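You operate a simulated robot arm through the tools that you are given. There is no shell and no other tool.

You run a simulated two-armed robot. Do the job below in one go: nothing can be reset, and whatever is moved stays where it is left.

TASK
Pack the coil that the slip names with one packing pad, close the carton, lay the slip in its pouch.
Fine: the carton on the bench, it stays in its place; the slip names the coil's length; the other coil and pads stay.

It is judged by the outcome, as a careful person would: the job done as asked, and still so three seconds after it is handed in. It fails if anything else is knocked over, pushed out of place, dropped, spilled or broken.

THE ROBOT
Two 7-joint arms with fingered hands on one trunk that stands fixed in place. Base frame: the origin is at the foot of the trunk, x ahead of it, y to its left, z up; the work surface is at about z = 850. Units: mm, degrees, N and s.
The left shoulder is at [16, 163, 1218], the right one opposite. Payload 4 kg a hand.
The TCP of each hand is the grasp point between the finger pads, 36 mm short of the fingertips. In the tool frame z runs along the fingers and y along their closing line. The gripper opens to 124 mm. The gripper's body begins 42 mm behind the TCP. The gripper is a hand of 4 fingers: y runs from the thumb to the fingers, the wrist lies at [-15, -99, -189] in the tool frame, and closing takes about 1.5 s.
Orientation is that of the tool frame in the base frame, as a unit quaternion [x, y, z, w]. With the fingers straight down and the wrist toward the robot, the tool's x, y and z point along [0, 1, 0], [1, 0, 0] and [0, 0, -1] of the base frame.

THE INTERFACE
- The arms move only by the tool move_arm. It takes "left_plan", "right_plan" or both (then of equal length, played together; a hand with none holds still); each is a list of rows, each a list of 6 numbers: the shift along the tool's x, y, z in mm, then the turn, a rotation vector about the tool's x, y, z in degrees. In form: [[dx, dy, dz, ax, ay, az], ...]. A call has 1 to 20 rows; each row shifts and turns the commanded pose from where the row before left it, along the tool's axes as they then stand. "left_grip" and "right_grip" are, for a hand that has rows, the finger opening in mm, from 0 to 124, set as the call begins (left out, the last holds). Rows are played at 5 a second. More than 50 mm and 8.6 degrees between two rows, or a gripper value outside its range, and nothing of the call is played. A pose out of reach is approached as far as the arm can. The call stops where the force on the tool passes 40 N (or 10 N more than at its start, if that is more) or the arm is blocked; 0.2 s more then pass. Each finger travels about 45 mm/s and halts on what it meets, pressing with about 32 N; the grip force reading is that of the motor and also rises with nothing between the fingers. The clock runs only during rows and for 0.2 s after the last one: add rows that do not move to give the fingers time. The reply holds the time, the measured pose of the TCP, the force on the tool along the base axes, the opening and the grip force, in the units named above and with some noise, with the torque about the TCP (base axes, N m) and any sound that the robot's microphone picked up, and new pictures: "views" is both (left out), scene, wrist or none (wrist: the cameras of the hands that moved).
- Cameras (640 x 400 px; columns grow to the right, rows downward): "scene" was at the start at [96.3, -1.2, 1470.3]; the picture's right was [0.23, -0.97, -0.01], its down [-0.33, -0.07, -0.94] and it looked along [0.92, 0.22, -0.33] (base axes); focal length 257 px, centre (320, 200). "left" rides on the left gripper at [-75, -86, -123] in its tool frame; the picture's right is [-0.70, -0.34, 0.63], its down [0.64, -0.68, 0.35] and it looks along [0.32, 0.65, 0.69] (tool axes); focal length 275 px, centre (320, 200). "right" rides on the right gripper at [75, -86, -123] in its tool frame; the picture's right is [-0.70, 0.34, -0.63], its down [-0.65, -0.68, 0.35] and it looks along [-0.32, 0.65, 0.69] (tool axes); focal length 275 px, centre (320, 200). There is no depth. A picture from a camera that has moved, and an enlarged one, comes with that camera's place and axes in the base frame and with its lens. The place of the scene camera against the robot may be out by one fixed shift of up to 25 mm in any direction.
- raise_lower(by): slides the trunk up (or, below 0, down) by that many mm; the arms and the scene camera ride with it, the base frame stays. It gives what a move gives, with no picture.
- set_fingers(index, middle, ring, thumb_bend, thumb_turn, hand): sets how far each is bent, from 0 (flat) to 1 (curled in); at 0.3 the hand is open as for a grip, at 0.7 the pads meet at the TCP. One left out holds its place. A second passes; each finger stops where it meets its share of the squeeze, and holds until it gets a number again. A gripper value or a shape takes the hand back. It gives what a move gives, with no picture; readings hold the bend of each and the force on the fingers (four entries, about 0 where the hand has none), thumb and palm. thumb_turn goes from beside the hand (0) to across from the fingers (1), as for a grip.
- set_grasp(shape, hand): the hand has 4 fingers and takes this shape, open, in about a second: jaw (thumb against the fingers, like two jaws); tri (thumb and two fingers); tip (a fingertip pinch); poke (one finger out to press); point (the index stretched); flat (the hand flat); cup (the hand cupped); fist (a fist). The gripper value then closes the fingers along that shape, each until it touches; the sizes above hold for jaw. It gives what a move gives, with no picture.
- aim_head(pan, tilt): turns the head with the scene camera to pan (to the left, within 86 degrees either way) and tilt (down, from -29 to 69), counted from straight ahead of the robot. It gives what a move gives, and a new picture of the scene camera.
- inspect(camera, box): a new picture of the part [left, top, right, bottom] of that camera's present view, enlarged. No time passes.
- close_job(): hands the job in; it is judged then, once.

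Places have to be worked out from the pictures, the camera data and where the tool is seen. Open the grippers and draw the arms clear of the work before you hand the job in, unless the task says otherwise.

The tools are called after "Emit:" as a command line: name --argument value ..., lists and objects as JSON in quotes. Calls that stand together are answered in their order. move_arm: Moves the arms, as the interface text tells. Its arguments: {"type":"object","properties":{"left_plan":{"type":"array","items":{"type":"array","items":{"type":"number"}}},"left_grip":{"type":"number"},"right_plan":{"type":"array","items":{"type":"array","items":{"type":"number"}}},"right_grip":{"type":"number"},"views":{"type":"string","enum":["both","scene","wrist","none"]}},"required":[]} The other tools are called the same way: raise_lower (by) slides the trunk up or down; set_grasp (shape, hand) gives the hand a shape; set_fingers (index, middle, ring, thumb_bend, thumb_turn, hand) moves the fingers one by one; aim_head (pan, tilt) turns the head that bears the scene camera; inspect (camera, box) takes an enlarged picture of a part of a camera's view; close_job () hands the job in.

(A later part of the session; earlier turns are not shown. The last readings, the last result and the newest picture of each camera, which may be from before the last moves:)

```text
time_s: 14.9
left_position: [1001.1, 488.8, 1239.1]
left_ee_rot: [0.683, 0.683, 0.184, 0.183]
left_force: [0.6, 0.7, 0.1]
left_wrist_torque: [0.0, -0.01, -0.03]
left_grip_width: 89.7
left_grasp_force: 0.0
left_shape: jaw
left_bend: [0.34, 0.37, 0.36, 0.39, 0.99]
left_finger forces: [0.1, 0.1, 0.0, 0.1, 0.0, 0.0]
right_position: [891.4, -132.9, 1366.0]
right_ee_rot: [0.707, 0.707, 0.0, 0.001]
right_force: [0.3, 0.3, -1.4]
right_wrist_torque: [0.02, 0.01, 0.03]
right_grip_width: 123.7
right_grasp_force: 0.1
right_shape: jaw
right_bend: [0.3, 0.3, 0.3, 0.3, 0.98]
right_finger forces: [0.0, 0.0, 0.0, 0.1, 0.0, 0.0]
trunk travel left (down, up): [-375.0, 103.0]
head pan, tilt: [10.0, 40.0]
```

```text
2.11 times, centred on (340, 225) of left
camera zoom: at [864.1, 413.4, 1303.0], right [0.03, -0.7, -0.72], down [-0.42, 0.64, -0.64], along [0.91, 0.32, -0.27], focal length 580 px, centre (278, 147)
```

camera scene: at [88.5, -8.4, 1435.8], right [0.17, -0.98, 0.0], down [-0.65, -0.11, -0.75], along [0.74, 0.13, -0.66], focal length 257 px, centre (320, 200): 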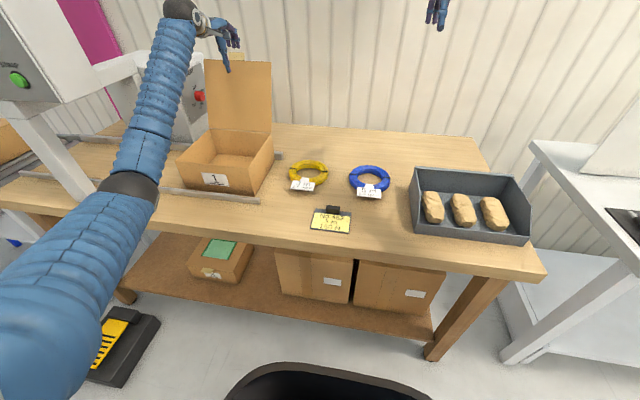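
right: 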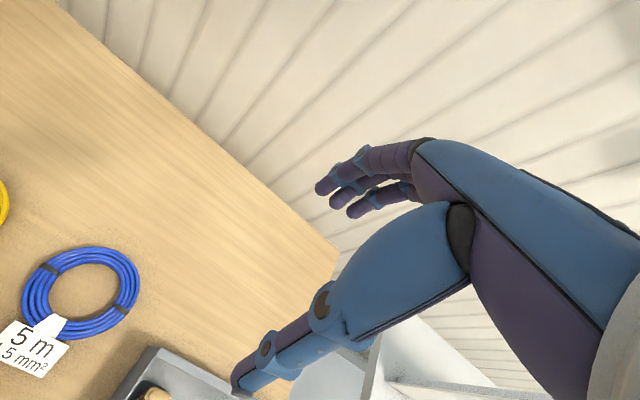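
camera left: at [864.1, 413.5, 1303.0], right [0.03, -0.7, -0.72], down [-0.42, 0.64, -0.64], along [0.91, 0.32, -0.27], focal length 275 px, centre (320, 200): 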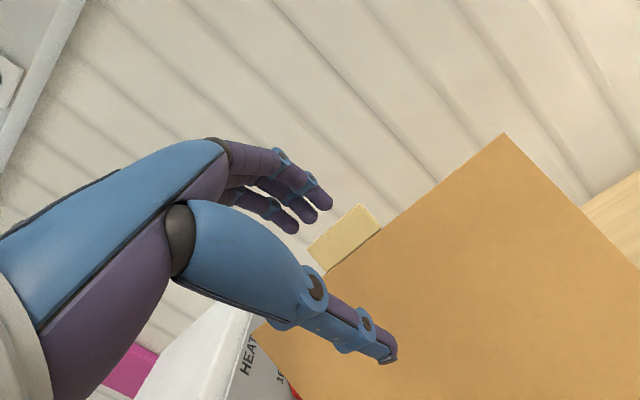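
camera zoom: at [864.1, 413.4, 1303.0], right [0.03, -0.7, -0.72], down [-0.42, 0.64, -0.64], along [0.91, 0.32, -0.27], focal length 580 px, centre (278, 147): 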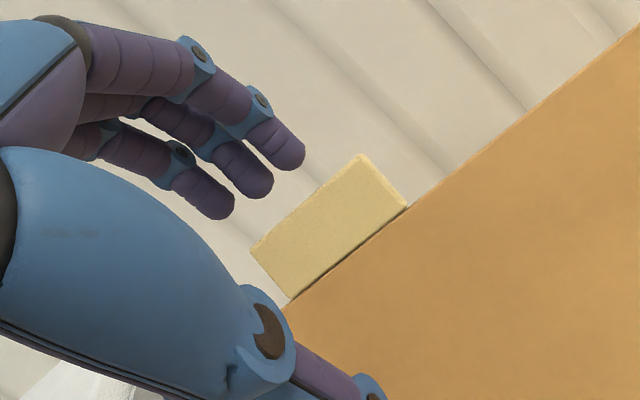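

The lid rests open by itself, about 10° past upright. I raise the hand clear of it and move over toward the yellow coil for a close look.

Emit:
move_arm --left_plan '[[0, 17, -30, 0, 0, 0], [0, 17, -30, 0, 0, 0], [-15, -39, -22.5, 0, 0, 0], [-15, -39, -22.5, 0, 0, 0], [-15, -39, -22.5, 0, 0, 0], [-45, 0, 0, 7.5, 0, 0], [-45, 0, 0, 7.5, 0, 0], [-45, 0, 0, 7.5, 0, 0], [-45, 0, 0, 7.5, 0, 0], [-35, -20, 20, 0, 0, 0], [-35, -20, 20, 0, 0, 0], [-35, -20, 20, 0, 0, 0], [0, 0, 45, 0, 0, 0], [0, 0, 45, 0, 0, 0]]'

Emit:
inspect --camera "left" --box '[320, 200, 520, 380]'

Emit:
inspect --camera "scene" --box '[150, 30, 310, 210]'

```text
time_s: 17.9
left_position: [805.0, 157.9, 1160.6]
left_ee_rot: [0.706, 0.708, -0.001, 0.0]
left_force: [0.2, -0.1, 0.2]
left_wrist_torque: [-0.01, -0.02, -0.01]
left_grip_width: 90.0
left_grasp_force: 0.0
left_shape: jaw
left_bend: [0.34, 0.37, 0.36, 0.39, 0.99]
left_finger forces: [0.1, 0.0, 0.0, 0.0, 0.1, 0.1]
right_position: [891.8, -133.3, 1366.0]
right_ee_rot: [0.707, 0.707, 0.0, -0.001]
right_force: [0.0, 0.3, 0.1]
right_wrist_torque: [-0.01, 0.0, -0.05]
right_grip_width: 123.8
right_grasp_force: 0.0
right_shape: jaw
right_bend: [0.3, 0.3, 0.3, 0.3, 0.98]
right_finger forces: [0.0, 0.0, 0.1, 0.1, 0.1, 0.1]
trunk travel left (down, up): [-375.0, 103.0]
head pan, tilt: [10.0, 40.0]
camera scene: at [88.9, -8.5, 1435.7], right [0.17, -0.98, 0.0], down [-0.65, -0.11, -0.75], along [0.74, 0.13, -0.66], focal length 257 px, centre (320, 200)
camera left: at [718.7, 81.8, 1282.9], right [-0.34, -0.7, -0.63], down [-0.68, 0.64, -0.35], along [0.65, 0.32, -0.69], focal length 275 px, centre (320, 200)
```

scene: 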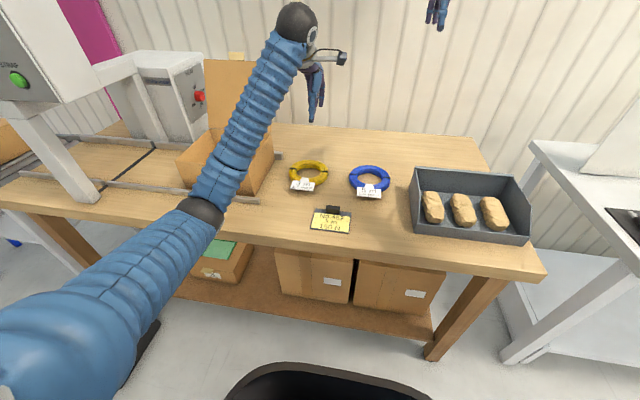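
left: 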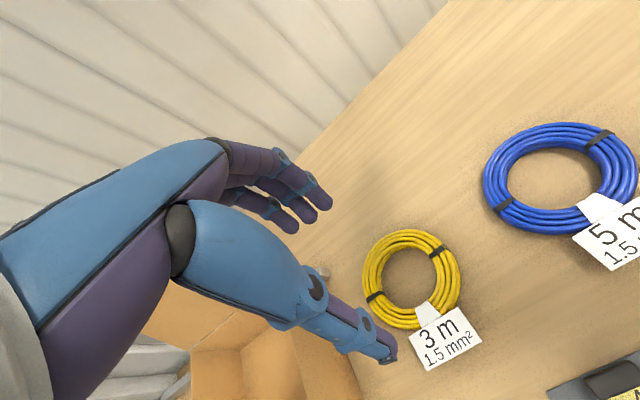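

```text
2.22 times, centred on (420, 290) of left
camera zoom: at [718.7, 81.8, 1282.9], right [-0.34, -0.7, -0.63], down [-0.68, 0.64, -0.35], along [0.65, 0.32, -0.69], focal length 612 px, centre (98, 0)
```

zoom: 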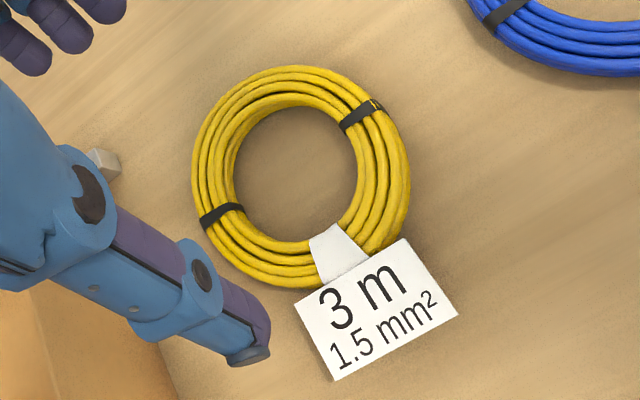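

```text
2.22 times, centred on (230, 120) of scene
camera zoom: at [88.9, -8.5, 1435.7], right [0.17, -0.98, 0.0], down [-0.65, -0.11, -0.75], along [0.74, 0.13, -0.66], focal length 572 px, centre (520, 378)
```

zoom: 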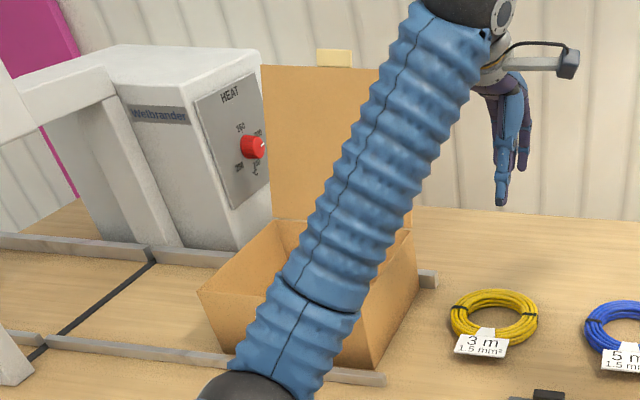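

The coil's centre comes out at about [866, 199], hole radius ≈45 and outer radius ≈76, with its tag toward the robot. I go above its far side with the thumb to enter the hole, and stop at z≈1000 to check.

Emit:
move_arm --left_plan '[[8.2, 24.2, 32, 0, 0, 0], [8.2, 24.2, 32, 0, 0, 0], [8.2, 24.2, 32, 0, 0, 0], [8.2, 24.2, 32, 0, 0, 0], [8.2, 24.2, 32, 0, 0, 0], [0, 0, 30, 0, 0, 0], [0, 0, 0, 0, 0, 0]]' --left_grip 72

Emit:
inspect --camera "left" --box '[240, 150, 480, 350]'

Emit:
inspect --camera "scene" --box '[250, 90, 400, 210]'

```text
time_s: 19.5
left_position: [925.8, 199.7, 969.2]
left_ee_rot: [0.706, 0.708, -0.001, 0.0]
left_force: [-0.3, 0.3, 0.4]
left_wrist_torque: [-0.02, -0.02, -0.02]
left_grip_width: 72.5
left_grasp_force: 0.1
left_shape: jaw
left_bend: [0.38, 0.42, 0.41, 0.53, 0.99]
left_finger forces: [0.1, 0.1, 0.0, 0.1, 0.1, 0.0]
right_position: [890.6, -133.8, 1365.4]
right_ee_rot: [0.707, 0.707, 0.001, 0.0]
right_force: [-0.2, 0.2, 0.0]
right_wrist_torque: [-0.01, -0.01, 0.01]
right_grip_width: 123.5
right_grasp_force: 0.1
right_shape: jaw
right_bend: [0.3, 0.3, 0.3, 0.3, 0.98]
right_finger forces: [0.0, 0.1, 0.0, 0.0, 0.0, 0.1]
trunk travel left (down, up): [-375.0, 103.0]
head pan, tilt: [10.0, 40.0]
camera scene: at [88.3, -8.8, 1435.9], right [0.17, -0.98, 0.0], down [-0.65, -0.11, -0.75], along [0.74, 0.13, -0.66], focal length 257 px, centre (320, 200)
camera left: at [839.7, 124.0, 1091.4], right [-0.34, -0.7, -0.63], down [-0.68, 0.64, -0.35], along [0.65, 0.32, -0.69], focal length 275 px, centre (320, 200)
```

scene: 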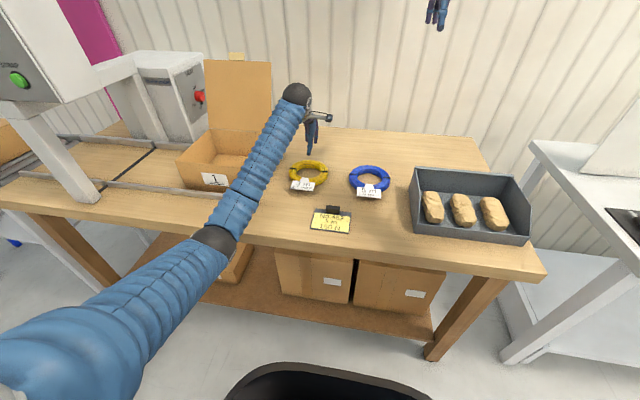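
left: 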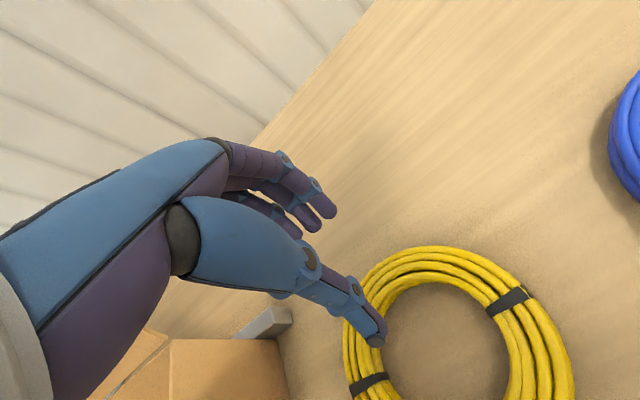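

```text
2.00 times, centred on (360, 250) of left
camera zoom: at [839.7, 124.0, 1091.4], right [-0.34, -0.7, -0.63], down [-0.68, 0.64, -0.35], along [0.65, 0.32, -0.69], focal length 551 px, centre (240, 100)
```

zoom: 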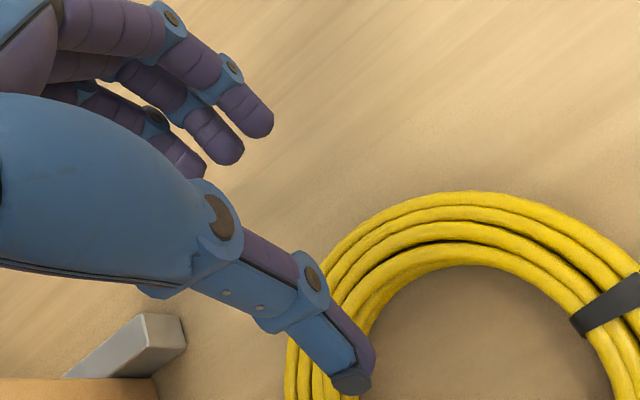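

```text
3.33 times, centred on (325, 150) of scene
camera zoom: at [88.3, -8.8, 1435.9], right [0.17, -0.98, 0.0], down [-0.65, -0.11, -0.75], along [0.74, 0.13, -0.66], focal length 857 px, centre (303, 367)
```

zoom: 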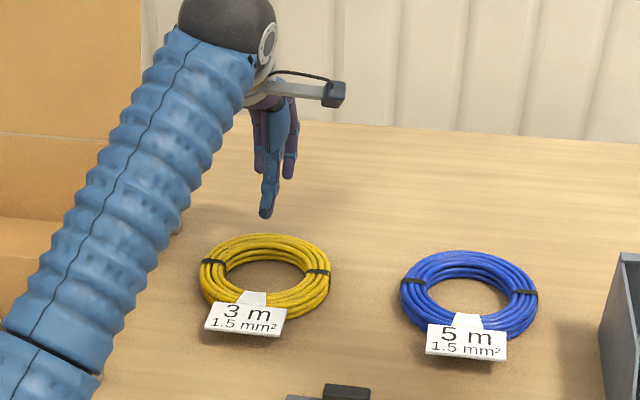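

The projected thumb landing point lies inside the hole and the fingers land beyond the ring. I descend to just above the bench and close on the ring.

Emit:
move_arm --left_plan '[[0, 0, 25, 0, 0, 0], [0, 0, 25, 0, 0, 0], [0, 0, 18, 0, 0, 0], [0, 0, 10, 0, 0, 0], [0, 0, 0, 0, 0, 0]]'

Emit:
inspect --camera "left" --box '[240, 150, 480, 350]'

Emit:
inspect --camera "scene" --box '[250, 90, 400, 210]'

```text
time_s: 20.7
left_position: [927.3, 199.7, 891.4]
left_ee_rot: [0.707, 0.707, 0.0, 0.001]
left_force: [0.0, 0.6, 0.1]
left_wrist_torque: [0.01, -0.03, -0.02]
left_grip_width: 72.2
left_grasp_force: 0.1
left_shape: jaw
left_bend: [0.38, 0.42, 0.41, 0.53, 0.99]
left_finger forces: [0.0, 0.0, 0.0, 0.0, 0.1, 0.0]
right_position: [890.9, -133.9, 1365.0]
right_ee_rot: [0.707, 0.707, 0.0, 0.0]
right_force: [0.5, -0.3, 0.0]
right_wrist_torque: [0.03, -0.02, 0.01]
right_grip_width: 123.6
right_grasp_force: 0.0
right_shape: jaw
right_bend: [0.3, 0.3, 0.3, 0.3, 0.98]
right_finger forces: [0.0, 0.0, 0.0, 0.0, 0.0, 0.1]
trunk travel left (down, up): [-375.0, 103.0]
head pan, tilt: [10.0, 40.0]
camera scene: at [88.5, -8.5, 1435.9], right [0.17, -0.98, 0.0], down [-0.65, -0.11, -0.75], along [0.74, 0.13, -0.66], focal length 257 px, centre (320, 200)
camera left: at [839.9, 124.2, 1013.3], right [-0.34, -0.7, -0.63], down [-0.68, 0.64, -0.35], along [0.65, 0.32, -0.69], focal length 275 px, centre (320, 200)
```

scene: 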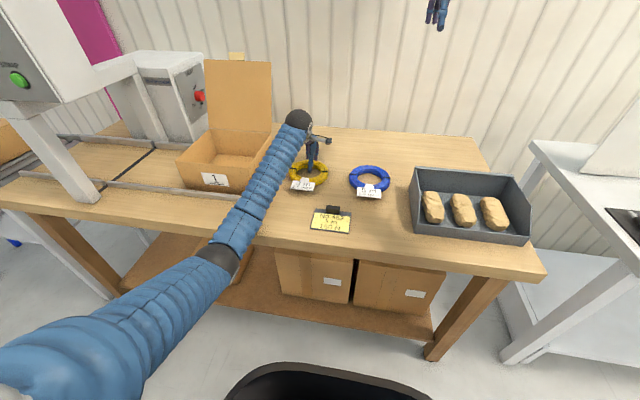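
left: 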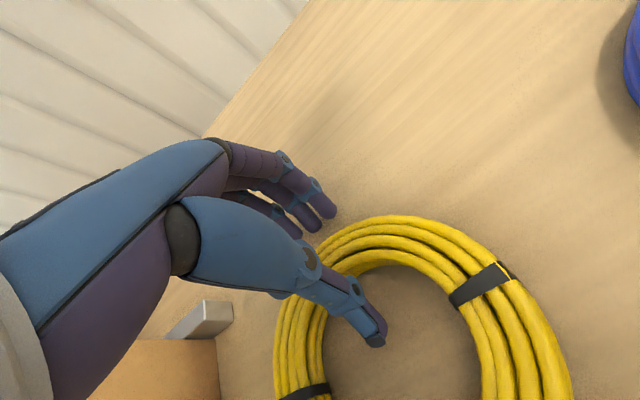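

```text
2.00 times, centred on (360, 250) of left
camera zoom: at [839.9, 124.2, 1013.3], right [-0.34, -0.7, -0.63], down [-0.68, 0.64, -0.35], along [0.65, 0.32, -0.69], focal length 551 px, centre (240, 100)
```

zoom: 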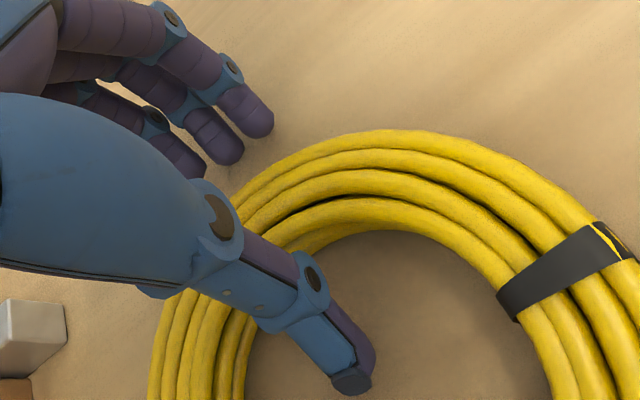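

```text
3.33 times, centred on (325, 150) of scene
camera zoom: at [88.5, -8.5, 1435.9], right [0.17, -0.98, 0.0], down [-0.65, -0.11, -0.75], along [0.74, 0.13, -0.66], focal length 857 px, centre (303, 367)
```

zoom: 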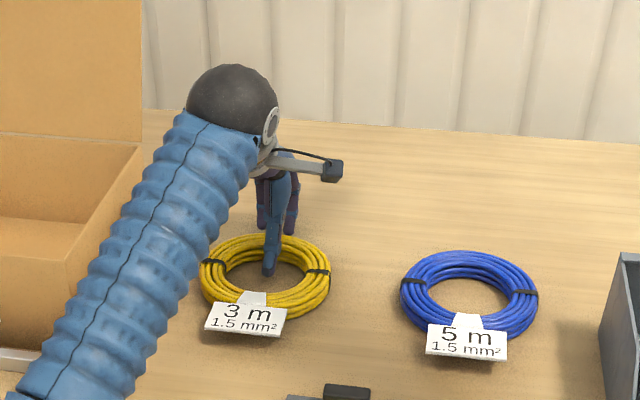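

The thumb is inside the hole and the fingers outside, with no contact. I close on the ring.

Emit:
move_arm --left_plan '[[0, 0, 0, 0, 0, 0], [0, 0, 0, 0, 0, 0], [0, 0, 0, 0, 0, 0], [0, 0, 0, 0, 0, 0], [0, 0, 0, 0, 0, 0], [0, 0, 0, 0, 0, 0], [0, 0, 0, 0, 0, 0], [0, 0, 0, 0, 0, 0]]' --left_grip 5

Emit:
inspect --camera "left" --box '[240, 150, 480, 350]'

```text
time_s: 22.5
left_position: [927.8, 200.2, 890.0]
left_ee_rot: [0.707, 0.707, 0.001, 0.0]
left_force: [0.0, 0.3, 1.6]
left_wrist_torque: [0.01, -0.17, -0.04]
left_grip_width: 25.2
left_grasp_force: 32.1
left_shape: jaw
left_bend: [0.56, 0.58, 0.61, 0.65, 1.0]
left_finger forces: [18.5, 9.6, 3.9, 0.0, 31.4, 0.0]
right_position: [891.7, -133.3, 1365.6]
right_ee_rot: [0.707, 0.707, 0.001, 0.0]
right_force: [0.7, 0.5, -0.3]
right_wrist_torque: [0.01, -0.01, 0.05]
right_grip_width: 123.6
right_grasp_force: 0.1
right_shape: jaw
right_bend: [0.3, 0.3, 0.3, 0.3, 0.98]
right_finger forces: [0.0, 0.0, 0.1, 0.1, 0.1, 0.0]
trunk travel left (down, up): [-375.0, 103.0]
head pan, tilt: [10.0, 40.0]
camera scene: at [88.3, -8.5, 1435.9], right [0.17, -0.98, 0.0], down [-0.65, -0.11, -0.75], along [0.74, 0.13, -0.66], focal length 257 px, centre (320, 200)
camera left: at [839.8, 124.3, 1013.6], right [-0.34, -0.7, -0.63], down [-0.68, 0.64, -0.35], along [0.65, 0.32, -0.69], focal length 275 px, centre (320, 200)
```

scene: 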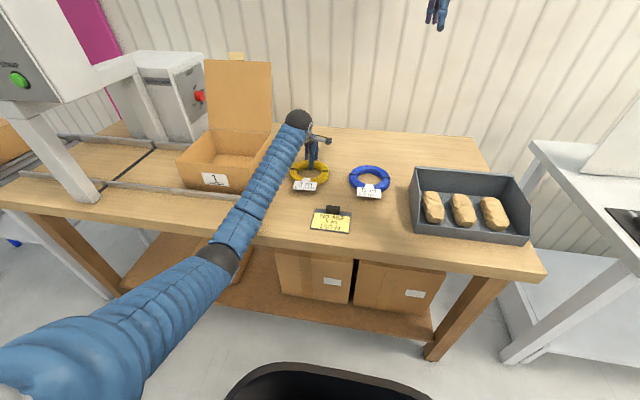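
left: 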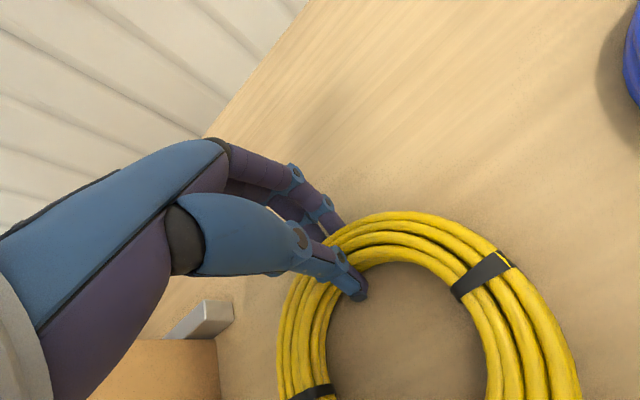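

```text
2.00 times, centred on (360, 250) of left
camera zoom: at [839.8, 124.3, 1013.6], right [-0.34, -0.7, -0.63], down [-0.68, 0.64, -0.35], along [0.65, 0.32, -0.69], focal length 551 px, centre (240, 100)
```

zoom: 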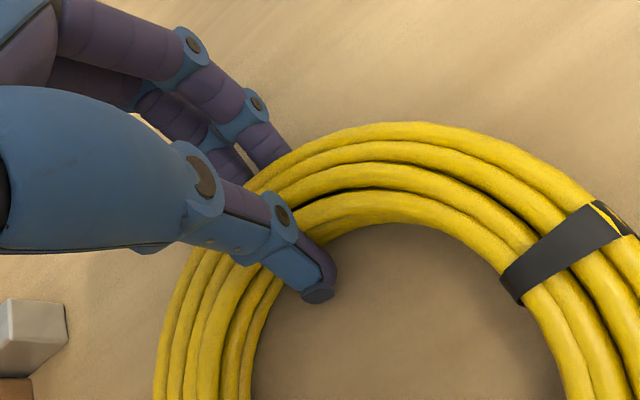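

The ring is gripped at 32 N by the thumb and three fingers. I lift it gently and check how it hangs.

Emit:
move_arm --left_plan '[[0, 0, -15, 0, 0, 0], [0, 0, -25, 0, 0, 0], [0, 0, -40, 0, 0, 0], [0, 0, -40, 0, 0, 0], [0, 0, 0, 0, 0, 0]]'

Emit:
inspect --camera "scene" --box '[250, 60, 400, 210]'

```text
time_s: 23.7
left_position: [926.7, 202.1, 1010.8]
left_ee_rot: [0.706, 0.708, -0.001, -0.001]
left_force: [-0.2, 0.2, -1.8]
left_wrist_torque: [0.05, -0.18, 0.02]
left_grip_width: 25.1
left_grasp_force: 32.1
left_shape: jaw
left_bend: [0.56, 0.59, 0.62, 0.65, 1.0]
left_finger forces: [19.2, 9.2, 3.7, 0.1, 31.4, 0.1]
right_position: [892.3, -132.9, 1364.9]
right_ee_rot: [0.707, 0.707, 0.0, -0.001]
right_force: [0.5, 0.4, -0.4]
right_wrist_torque: [-0.04, 0.04, 0.01]
right_grip_width: 123.4
right_grasp_force: 0.1
right_shape: jaw
right_bend: [0.3, 0.3, 0.3, 0.3, 0.98]
right_finger forces: [0.0, 0.1, 0.0, 0.1, 0.0, 0.1]
trunk travel left (down, up): [-375.0, 103.0]
head pan, tilt: [10.0, 40.0]
camera scene: at [89.3, -8.2, 1435.7], right [0.17, -0.98, 0.0], down [-0.65, -0.11, -0.75], along [0.74, 0.13, -0.66], focal length 257 px, centre (320, 200)
camera left: at [839.7, 125.2, 1133.2], right [-0.34, -0.7, -0.63], down [-0.68, 0.64, -0.35], along [0.65, 0.32, -0.69], focal length 275 px, centre (320, 200)
```

scene: 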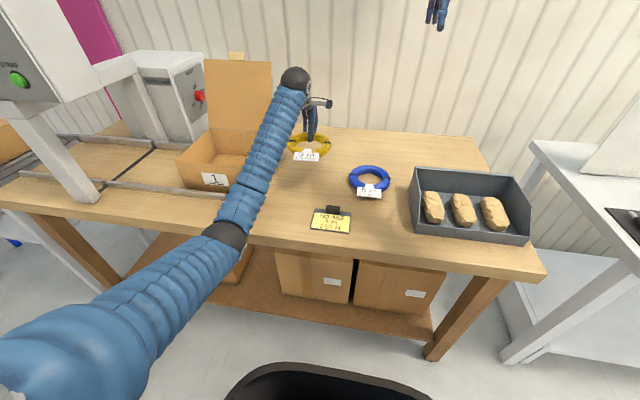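
left: 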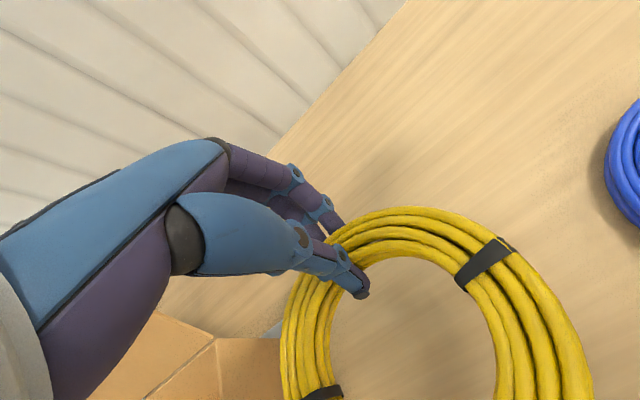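

```text
2.67 times, centred on (325, 135) of scene
camera zoom: at [89.3, -8.2, 1435.7], right [0.17, -0.98, 0.0], down [-0.65, -0.11, -0.75], along [0.74, 0.13, -0.66], focal length 686 px, centre (307, 373)
```

zoom: 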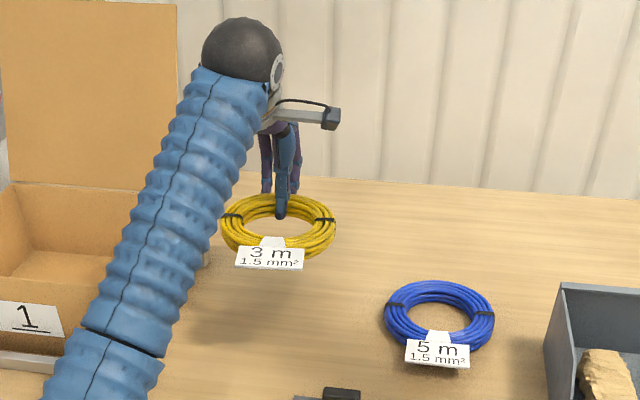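

The coil hangs level and firm. I raise it, draw back from the lid plane and yaw the hand 45° so the tag will point to the carton's near-right corner.

Emit:
move_arm --left_plan '[[0, 0, -45, 0, 0, 0], [0, -33, -10, 0, 0, 0], [0, -33, 0, 0, 0, 0], [0, 0, 0, 0, 0, -7.5], [0, 0, 0, 0, 0, -7.5], [0, 0, 0, 0, 0, -7.5], [0, 0, 0, 0, 0, -7.5], [0, 0, 0, 0, 0, -7.5], [0, 0, 0, 0, 0, -7.5], [0, 0, 0, 0, 0, 0]]'

```text
time_s: 25.9
left_position: [859.9, 200.1, 1066.0]
left_ee_rot: [0.381, 0.925, 0.0, 0.0]
left_force: [-0.4, 0.1, -2.6]
left_wrist_torque: [0.15, -0.11, 0.01]
left_grip_width: 24.3
left_grasp_force: 31.6
left_shape: jaw
left_bend: [0.56, 0.59, 0.62, 0.65, 1.0]
left_finger forces: [19.2, 9.2, 3.9, 0.1, 31.9, 0.1]
right_position: [891.9, -133.7, 1364.7]
right_ee_rot: [0.707, 0.707, 0.0, 0.0]
right_force: [0.2, -0.4, -0.1]
right_wrist_torque: [0.0, 0.01, 0.0]
right_grip_width: 123.8
right_grasp_force: 0.1
right_shape: jaw
right_bend: [0.3, 0.3, 0.3, 0.3, 0.98]
right_finger forces: [0.0, 0.0, 0.1, 0.0, 0.1, 0.0]
trunk travel left (down, up): [-375.0, 103.0]
head pan, tilt: [10.0, 40.0]
camera scene: at [88.6, -8.1, 1435.8], right [0.17, -0.98, 0.0], down [-0.65, -0.11, -0.75], along [0.74, 0.13, -0.66], focal length 257 px, centre (320, 200)
camera left: at [852.1, 85.9, 1189.1], right [0.26, -0.73, -0.63], down [-0.94, -0.03, -0.35], along [0.23, 0.68, -0.69], focal length 275 px, centre (320, 200)
```

scene: 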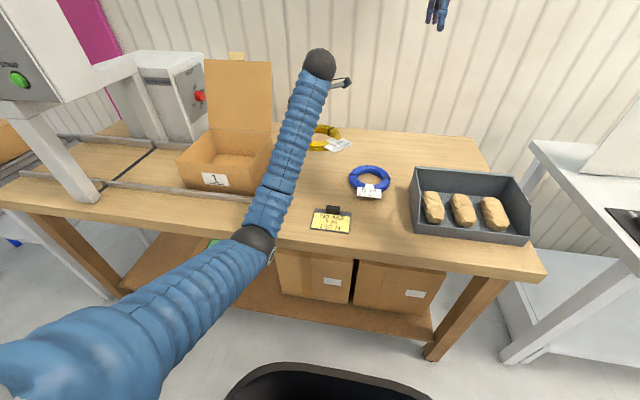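
left: 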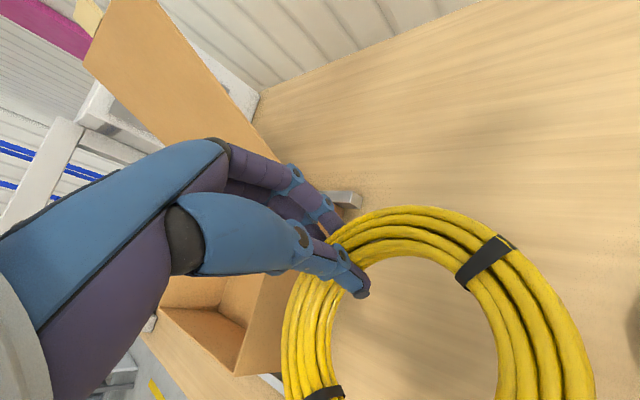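

Coil steady, bottom at z≈1027, above the rim (≈973). I move left over the carton.

Emit:
move_arm --left_plan '[[32.7, 35.1, 0, 0, 0, 0], [32.7, 35.1, 0, 0, 0, 0], [32.7, 35.1, 0, 0, 0, 0], [32.7, 35.1, 0, 0, 0, 0], [32.7, 35.1, 0, 0, 0, 0], [32.7, 35.1, 0, 0, 0, 0], [32.7, 35.1, 0, 0, 0, 0], [0, 0, 0, 0, 0, 0]]'

Emit:
inspect --camera "scene" --box '[150, 60, 310, 210]'

```text
time_s: 27.7
left_position: [872.1, 535.6, 1066.1]
left_ee_rot: [0.382, 0.924, 0.0, -0.001]
left_force: [-0.2, 0.1, -3.3]
left_wrist_torque: [0.13, -0.09, -0.01]
left_grip_width: 24.9
left_grasp_force: 32.1
left_shape: jaw
left_bend: [0.56, 0.59, 0.63, 0.65, 1.0]
left_finger forces: [19.0, 9.1, 4.0, 0.1, 32.3, 0.1]
right_position: [892.9, -135.1, 1364.3]
right_ee_rot: [0.707, 0.708, 0.0, 0.0]
right_force: [0.5, 0.5, 1.2]
right_wrist_torque: [0.0, -0.01, -0.01]
right_grip_width: 123.5
right_grasp_force: 0.0
right_shape: jaw
right_bend: [0.3, 0.3, 0.3, 0.3, 0.98]
right_finger forces: [0.0, 0.1, 0.0, 0.1, 0.0, 0.0]
trunk travel left (down, up): [-375.0, 103.0]
head pan, tilt: [10.0, 40.0]
camera scene: at [88.9, -9.3, 1435.8], right [0.17, -0.98, -0.01], down [-0.65, -0.11, -0.75], along [0.74, 0.13, -0.66], focal length 257 px, centre (320, 200)
camera left: at [863.6, 421.5, 1188.3], right [0.25, -0.73, -0.63], down [-0.94, -0.03, -0.35], along [0.24, 0.68, -0.69], focal length 275 px, centre (320, 200)
```

scene: 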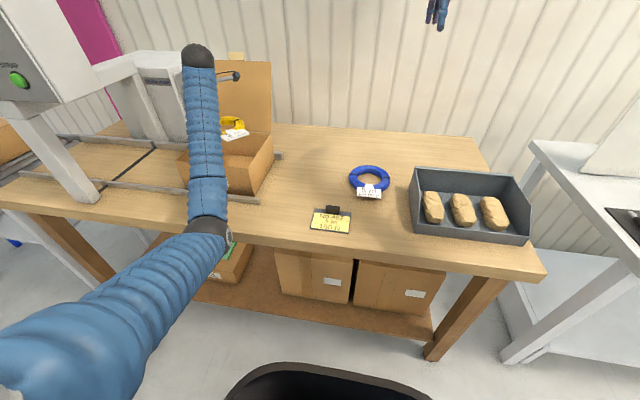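
left: 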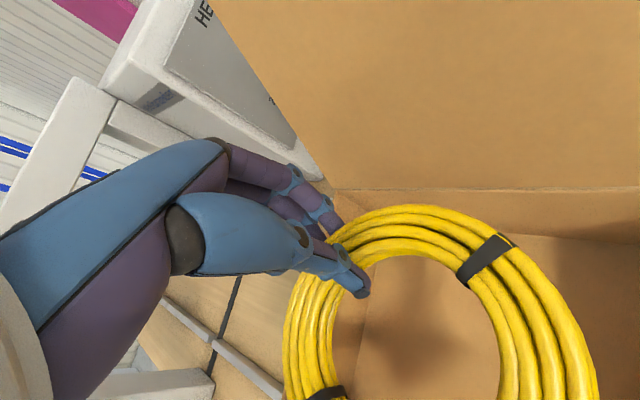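

```text
2.67 times, centred on (230, 135) of scene
camera zoom: at [88.9, -9.3, 1435.8], right [0.17, -0.98, -0.01], down [-0.65, -0.11, -0.75], along [0.74, 0.13, -0.66], focal length 686 px, centre (560, 373)
```

zoom: 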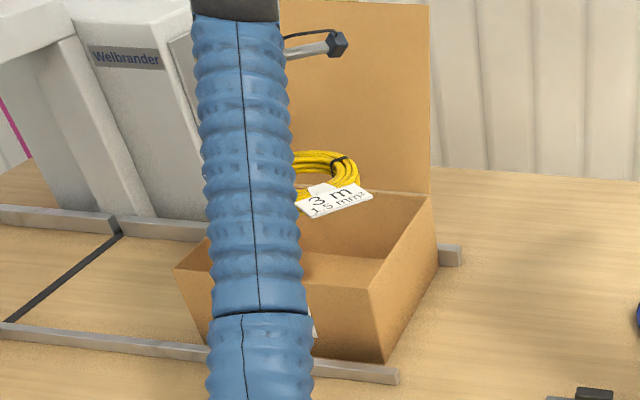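

The lid corner projects exactly where predicted, so my carton geometry holds. I shift 6 mm away from the far and left walls and lower to z≈920, then check.

Emit:
move_arm --left_plan '[[0, -8.5, 20, 0, 0, 0], [0, 0, 32, 0, 0, 0], [0, 0, 32, 0, 0, 0], [0, 0, 32, 0, 0, 0], [0, 0, 25, 0, 0, 0], [0, 0, 0, 0, 0, 0]]'

Emit:
inspect --camera "scene" --box '[150, 60, 310, 210]'

```text
time_s: 29.1
left_position: [866.2, 529.6, 925.4]
left_ee_rot: [0.382, 0.924, 0.0, 0.0]
left_force: [0.8, 0.2, -3.8]
left_wrist_torque: [0.15, -0.1, 0.01]
left_grip_width: 24.8
left_grasp_force: 32.0
left_shape: jaw
left_bend: [0.56, 0.59, 0.63, 0.65, 1.0]
left_finger forces: [18.9, 9.1, 4.0, 0.0, 32.4, 0.0]
right_position: [891.4, -133.9, 1366.0]
right_ee_rot: [0.707, 0.707, 0.0, -0.001]
right_force: [0.4, -0.7, -0.2]
right_wrist_torque: [-0.01, 0.03, 0.0]
right_grip_width: 123.5
right_grasp_force: 0.1
right_shape: jaw
right_bend: [0.3, 0.3, 0.3, 0.3, 0.98]
right_finger forces: [0.0, 0.1, 0.0, 0.0, 0.0, 0.1]
trunk travel left (down, up): [-375.0, 103.0]
head pan, tilt: [10.0, 40.0]
camera scene: at [88.6, -8.5, 1435.9], right [0.17, -0.98, 0.0], down [-0.65, -0.11, -0.75], along [0.74, 0.13, -0.66], focal length 257 px, centre (320, 200)
camera left: at [858.0, 415.0, 1047.8], right [0.26, -0.73, -0.63], down [-0.94, -0.03, -0.35], along [0.24, 0.68, -0.69], focal length 275 px, centre (320, 200)
```

scene: 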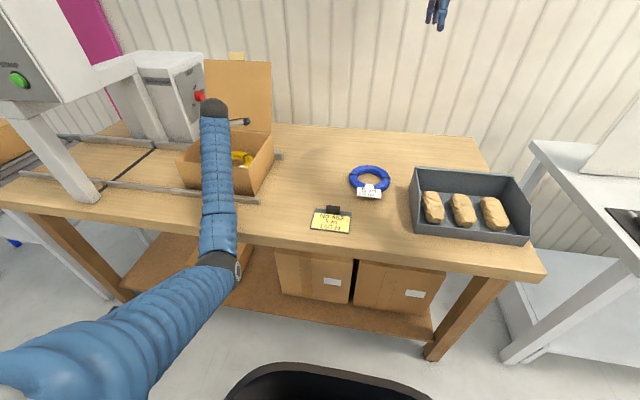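
left: 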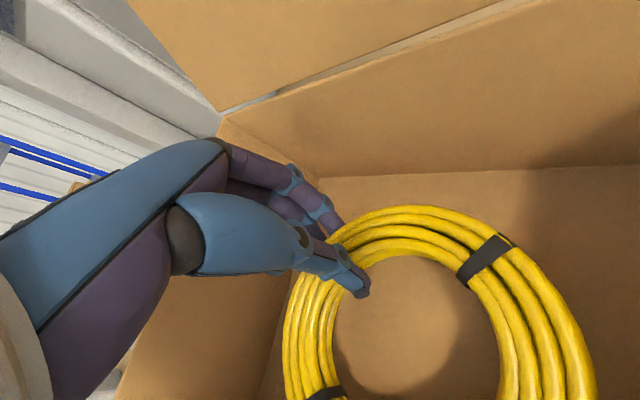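

```text
2.67 times, centred on (230, 135) of scene
camera zoom: at [88.6, -8.5, 1435.9], right [0.17, -0.98, 0.0], down [-0.65, -0.11, -0.75], along [0.74, 0.13, -0.66], focal length 686 px, centre (560, 373)
```

zoom: 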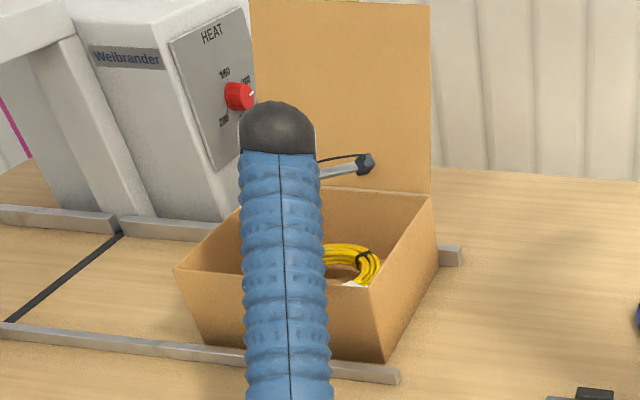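

The coil is inside with clearance on all sides. I lower slowly to the floor, watching force.

Emit:
move_arm --left_plan '[[0, 0, 12, 0, 0, 0], [0, 0, 10, 0, 0, 0], [0, 0, 5, 0, 0, 0], [0, 0, 3, 0, 0, 0], [0, 0, 0, 0, 0, 0]]' --views "none"

```text
time_s: 30.3
left_position: [865.9, 529.1, 896.2]
left_ee_rot: [0.383, 0.924, 0.001, 0.0]
left_force: [-0.3, 0.2, 4.4]
left_wrist_torque: [0.09, -0.14, -0.04]
left_grip_width: 25.0
left_grasp_force: 31.7
left_shape: jaw
left_bend: [0.55, 0.59, 0.63, 0.65, 1.0]
left_finger forces: [19.8, 9.3, 4.2, 0.1, 34.5, 0.1]
right_position: [890.3, -133.6, 1366.2]
right_ee_rot: [0.707, 0.707, 0.0, 0.001]
right_force: [0.6, -0.2, 0.0]
right_wrist_torque: [-0.01, 0.0, 0.01]
right_grip_width: 123.6
right_grasp_force: 0.0
right_shape: jaw
right_bend: [0.3, 0.3, 0.3, 0.3, 0.98]
right_finger forces: [0.0, 0.0, 0.1, 0.0, 0.1, 0.0]
trunk travel left (down, up): [-375.0, 103.0]
head pan, tilt: [10.0, 40.0]
```

The vertical force turned to +4 N: the coil sits on the floor. I open the fingers and look.

Emit:
move_arm --left_plan '[[0, 0, 0, 0, 0, 0], [0, 0, 0, 0, 0, 0], [0, 0, 0, 0, 0, 0], [0, 0, 0, 0, 0, 0], [0, 0, 0, 0, 0, 0]]' --left_grip 58

Emit:
inspect --camera "left" --box '[220, 150, 460, 350]'

```text
time_s: 31.5
left_position: [866.3, 528.8, 896.0]
left_ee_rot: [0.382, 0.924, 0.0, 0.0]
left_force: [-0.4, 0.3, 0.7]
left_wrist_torque: [-0.02, 0.0, 0.01]
left_grip_width: 57.6
left_grasp_force: 0.1
left_shape: jaw
left_bend: [0.43, 0.47, 0.45, 0.57, 1.0]
left_finger forces: [0.0, 0.1, 0.0, 0.0, 0.0, 0.0]
right_position: [892.1, -133.3, 1365.6]
right_ee_rot: [0.707, 0.707, -0.001, 0.001]
right_force: [-0.1, -0.2, 0.3]
right_wrist_torque: [0.01, -0.01, 0.0]
right_grip_width: 123.5
right_grasp_force: 0.0
right_shape: jaw
right_bend: [0.3, 0.3, 0.3, 0.3, 0.98]
right_finger forces: [0.1, 0.0, 0.1, 0.1, 0.1, 0.0]
trunk travel left (down, up): [-375.0, 103.0]
head pan, tilt: [10.0, 40.0]
camera scene: at [88.4, -8.6, 1435.8], right [0.17, -0.98, 0.0], down [-0.65, -0.11, -0.75], along [0.74, 0.13, -0.66], focal length 257 px, centre (320, 200)
camera left: at [857.2, 414.6, 1018.1], right [0.26, -0.73, -0.63], down [-0.94, -0.03, -0.35], along [0.23, 0.68, -0.69], focal length 275 px, centre (320, 200)
```

scene: 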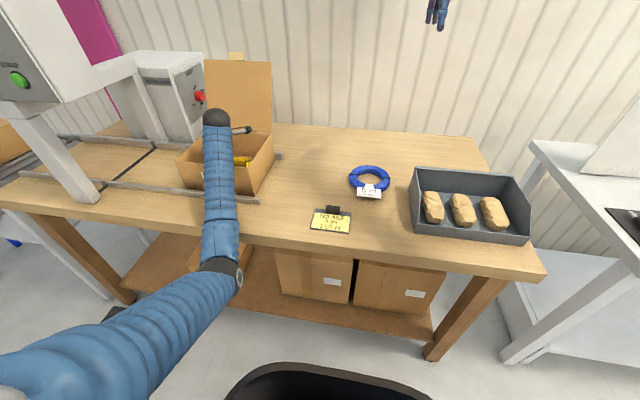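
left: 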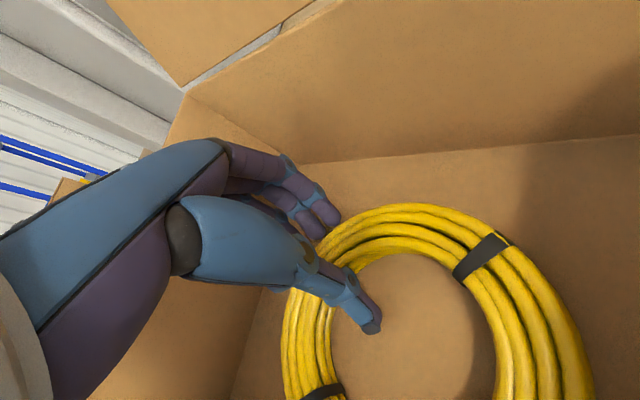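

```text
2.00 times, centred on (340, 250) of left
camera zoom: at [857.2, 414.6, 1018.1], right [0.26, -0.73, -0.63], down [-0.94, -0.03, -0.35], along [0.23, 0.68, -0.69], focal length 551 px, centre (280, 100)
```

zoom: 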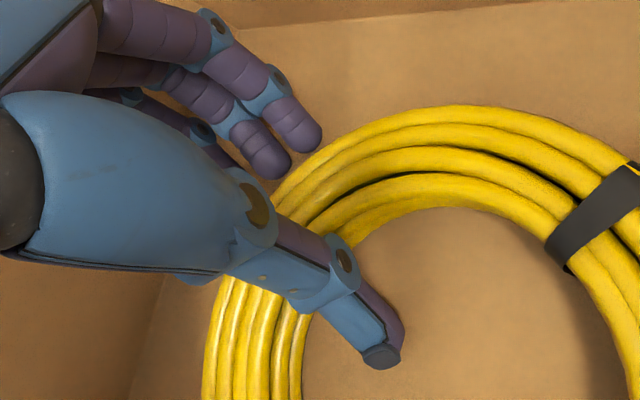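

The coil is free in the carton. I lift the hand straight out, and at the same time move the right arm aside to leave room over the tray.

Emit:
move_arm --left_plan '[[0, 0, -32, 0, 0, 0], [0, 0, -32, 0, 0, 0], [0, 0, -32, 0, 0, 0], [0, 0, -32, 0, 0, 0], [0, 0, -32, 0, 0, 0], [0, 0, -32, 0, 0, 0], [0, 0, -32, 0, 0, 0]]' --right_plan '[[-43, -21, -5, 0, 0, 0], [-43, -21, -5, 0, 0, 0], [-43, -21, -5, 0, 0, 0], [-43, -21, -5, 0, 0, 0], [-43, -21, -5, 0, 0, 0], [-43, -21, -5, 0, 0, 0], [-43, -21, -5, 0, 0, 0]]'

Emit:
inspect --camera "left" --box '[200, 100, 640, 400]'

Emit:
inspect --camera "right" --box '[0, 0, 640, 400]'

```text
time_s: 33.1
left_position: [864.5, 527.5, 1121.3]
left_ee_rot: [0.383, 0.924, 0.001, 0.0]
left_force: [0.4, -0.4, 0.2]
left_wrist_torque: [-0.02, -0.03, -0.02]
left_grip_width: 57.7
left_grasp_force: 0.1
left_shape: jaw
left_bend: [0.43, 0.47, 0.45, 0.57, 1.0]
left_finger forces: [0.0, 0.1, 0.1, 0.0, 0.0, 0.0]
right_position: [742.4, -436.8, 1398.5]
right_ee_rot: [0.707, 0.708, 0.0, 0.0]
right_force: [-0.3, -0.3, 0.3]
right_wrist_torque: [0.03, 0.0, 0.01]
right_grip_width: 124.1
right_grasp_force: 0.0
right_shape: jaw
right_bend: [0.3, 0.3, 0.3, 0.3, 0.98]
right_finger forces: [0.0, 0.1, 0.0, 0.1, 0.0, 0.0]
trunk travel left (down, up): [-375.0, 103.0]
head pan, tilt: [10.0, 40.0]
camera scene: at [87.2, -10.3, 1436.0], right [0.17, -0.98, -0.01], down [-0.65, -0.11, -0.75], along [0.74, 0.13, -0.66], focal length 257 px, centre (320, 200)
camera right: at [657.0, -362.1, 1521.5], right [0.34, -0.7, 0.63], down [-0.68, -0.65, -0.35], along [0.65, -0.31, -0.69], focal length 275 px, centre (320, 200)
camera left: at [856.5, 414.0, 1244.0], right [0.26, -0.73, -0.63], down [-0.94, -0.03, -0.35], along [0.23, 0.68, -0.69], focal length 275 px, centre (320, 200)
```

scene: 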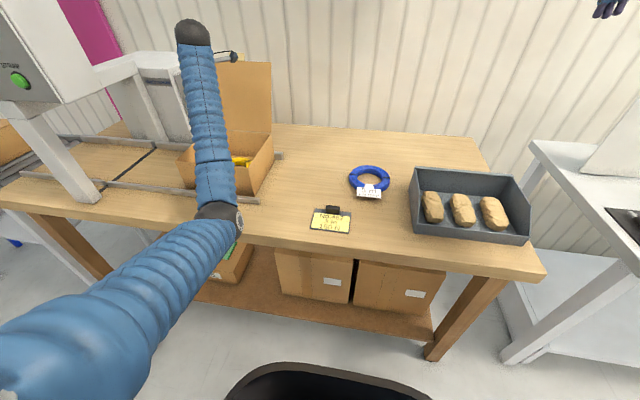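
right: 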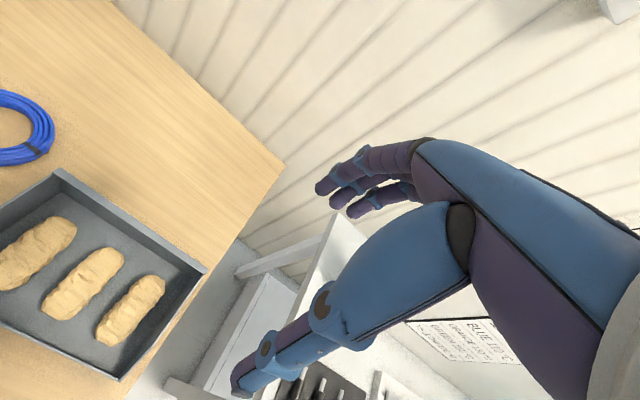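
left: 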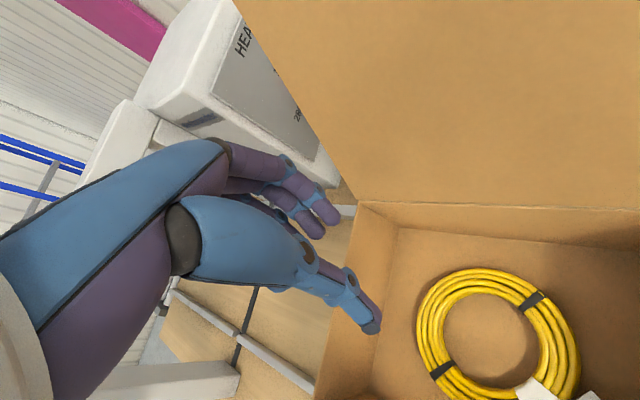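

```text
1.33 times, centred on (420, 250) of left
camera zoom: at [856.5, 414.0, 1244.0], right [0.26, -0.73, -0.63], down [-0.94, -0.03, -0.35], along [0.23, 0.68, -0.69], focal length 367 px, centre (187, 133)
```

zoom: 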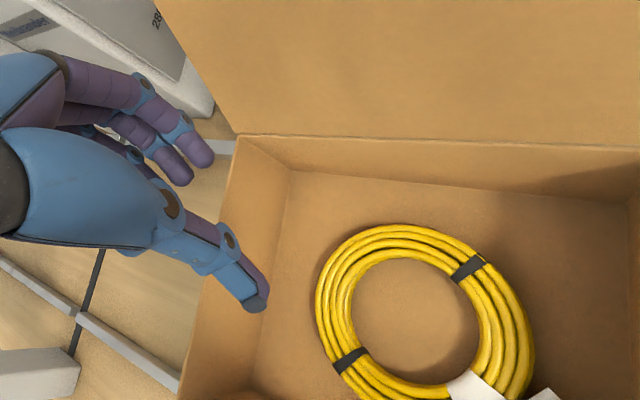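

```text
1.00 times, centred on (320, 200) of right (not enlarged: the box is as wide or as high as the picture)
camera zoom: at [657.0, -362.1, 1521.5], right [0.34, -0.7, 0.63], down [-0.68, -0.65, -0.35], along [0.65, -0.31, -0.69], focal length 275 px, centre (320, 200)
```

zoom: 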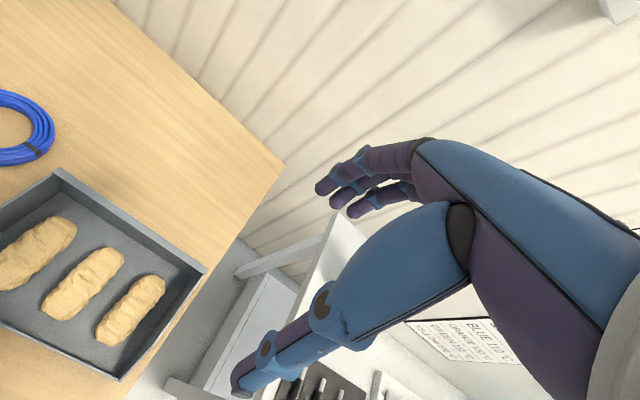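

The coil lies flat in the carton. The right wrist camera sees the tray; I zoom in to locate the pads.

Emit:
inspect --camera "right" --box '[0, 160, 220, 390]'

```text
1.74 times, centred on (110, 275) of right
camera zoom: at [657.0, -362.1, 1521.5], right [0.34, -0.7, 0.63], down [-0.68, -0.65, -0.35], along [0.65, -0.31, -0.69], focal length 479 px, centre (685, 70)
```

zoom: 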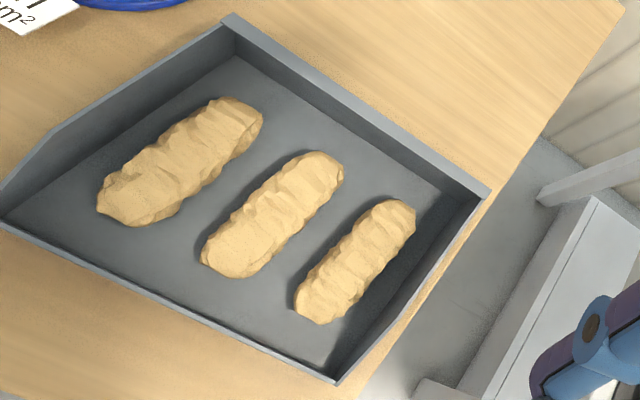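

Pad 1 is centred near [735, −224] with about 30 mm to the tray wall, and pad 2 near [732, −317]. I swing the left hand over the tray, turning it clockwise so that it can pinch along y, to get a close view.

Emit:
move_arm --left_plan '[[-24.5, -40.0, 0, 0, 0, 7.5], [-29.5, -36.5, 0, 0, 0, 7.5], [-34, -32.3, 0, 0, 0, 7.5], [-37.9, -27.6, 0, 0, 0, 7.5], [-41.2, -22.4, 0, 0, 0, 7.5], [-43.8, -16.9, 0, 0, 0, 7.5], [-45.6, -11, 0, 0, 0, 7.5], [-46.6, -5, 0, 0, 0, 7.5], [-46.8, 1.2, 0, 0, 0, 7.5], [-46.3, 7.3, 0, 0, 0, 7.5], [-45, 13.3, 0, 0, 0, 7.5], [-42.9, 19, 0, 0, 0, 7.5], [-40, 24.5, 0, 0, 0, 7.5], [-36.5, 29.5, 0, 0, 0, 7.5], [-32.3, 34, 0, 0, 0, 7.5], [-27.6, 37.9, 0, 0, 0, 7.5], [0, 0, 0, 0, 0, 7.5], [0, 0, 0, 0, 0, 7.5], [0, 0, 0, 0, 0, 0]]'

Emit:
inspect --camera "left" --box '[320, 180, 600, 400]'

```text
time_s: 37.1
left_position: [691.9, -199.7, 1120.5]
left_ee_rot: [1.0, 0.0, 0.0, 0.0]
left_force: [-0.2, 0.1, 0.5]
left_wrist_torque: [-0.03, -0.06, 0.02]
left_grip_width: 57.8
left_grasp_force: 0.1
left_shape: jaw
left_bend: [0.43, 0.47, 0.45, 0.57, 1.0]
left_finger forces: [0.0, 0.0, 0.0, 0.0, 0.0, 0.0]
right_position: [744.3, -435.2, 1399.0]
right_ee_rot: [0.707, 0.707, 0.0, -0.001]
right_force: [0.6, 0.0, -0.1]
right_wrist_torque: [-0.03, 0.0, -0.01]
right_grip_width: 123.5
right_grasp_force: 0.0
right_shape: jaw
right_bend: [0.3, 0.3, 0.3, 0.3, 0.98]
right_finger forces: [0.1, 0.1, 0.0, 0.1, 0.1, 0.0]
trunk travel left (down, up): [-375.0, 103.0]
head pan, tilt: [10.0, 40.0]
camera scene: at [88.4, -8.8, 1435.8], right [0.17, -0.98, 0.0], down [-0.65, -0.11, -0.75], along [0.74, 0.13, -0.66], focal length 257 px, centre (320, 200)
camera left: at [614.9, -115.5, 1242.2], right [-0.7, 0.34, -0.63], down [0.64, 0.68, -0.35], along [0.32, -0.65, -0.69], focal length 275 px, centre (320, 200)
```

scene: 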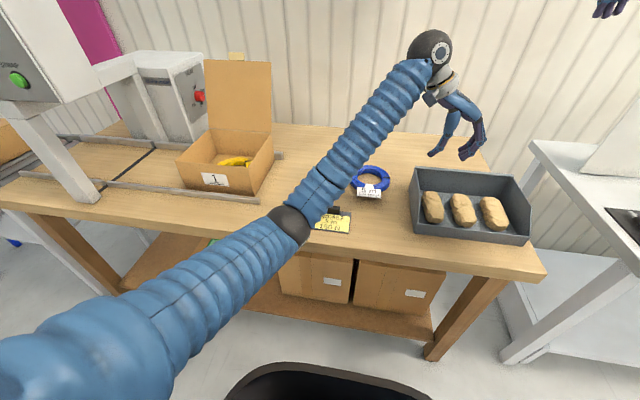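
left: 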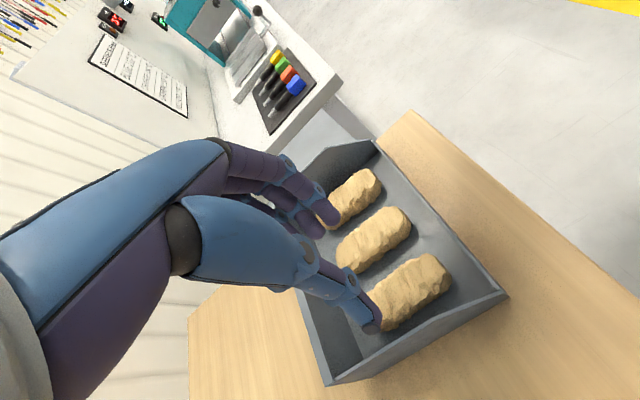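

```text
1.82 times, centred on (460, 290) of left
camera zoom: at [614.9, -115.5, 1242.2], right [-0.7, 0.34, -0.63], down [0.64, 0.68, -0.35], along [0.32, -0.65, -0.69], focal length 500 px, centre (66, 36)
```

zoom: 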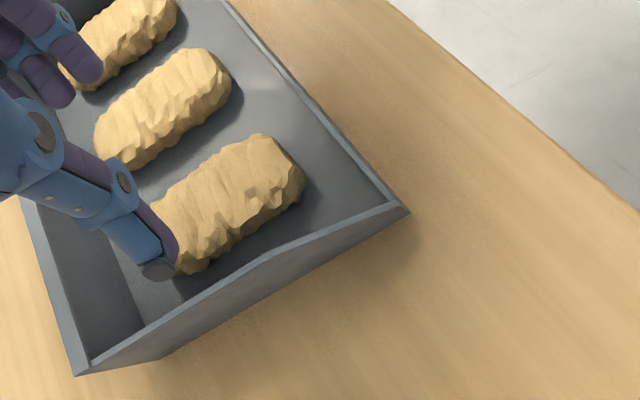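

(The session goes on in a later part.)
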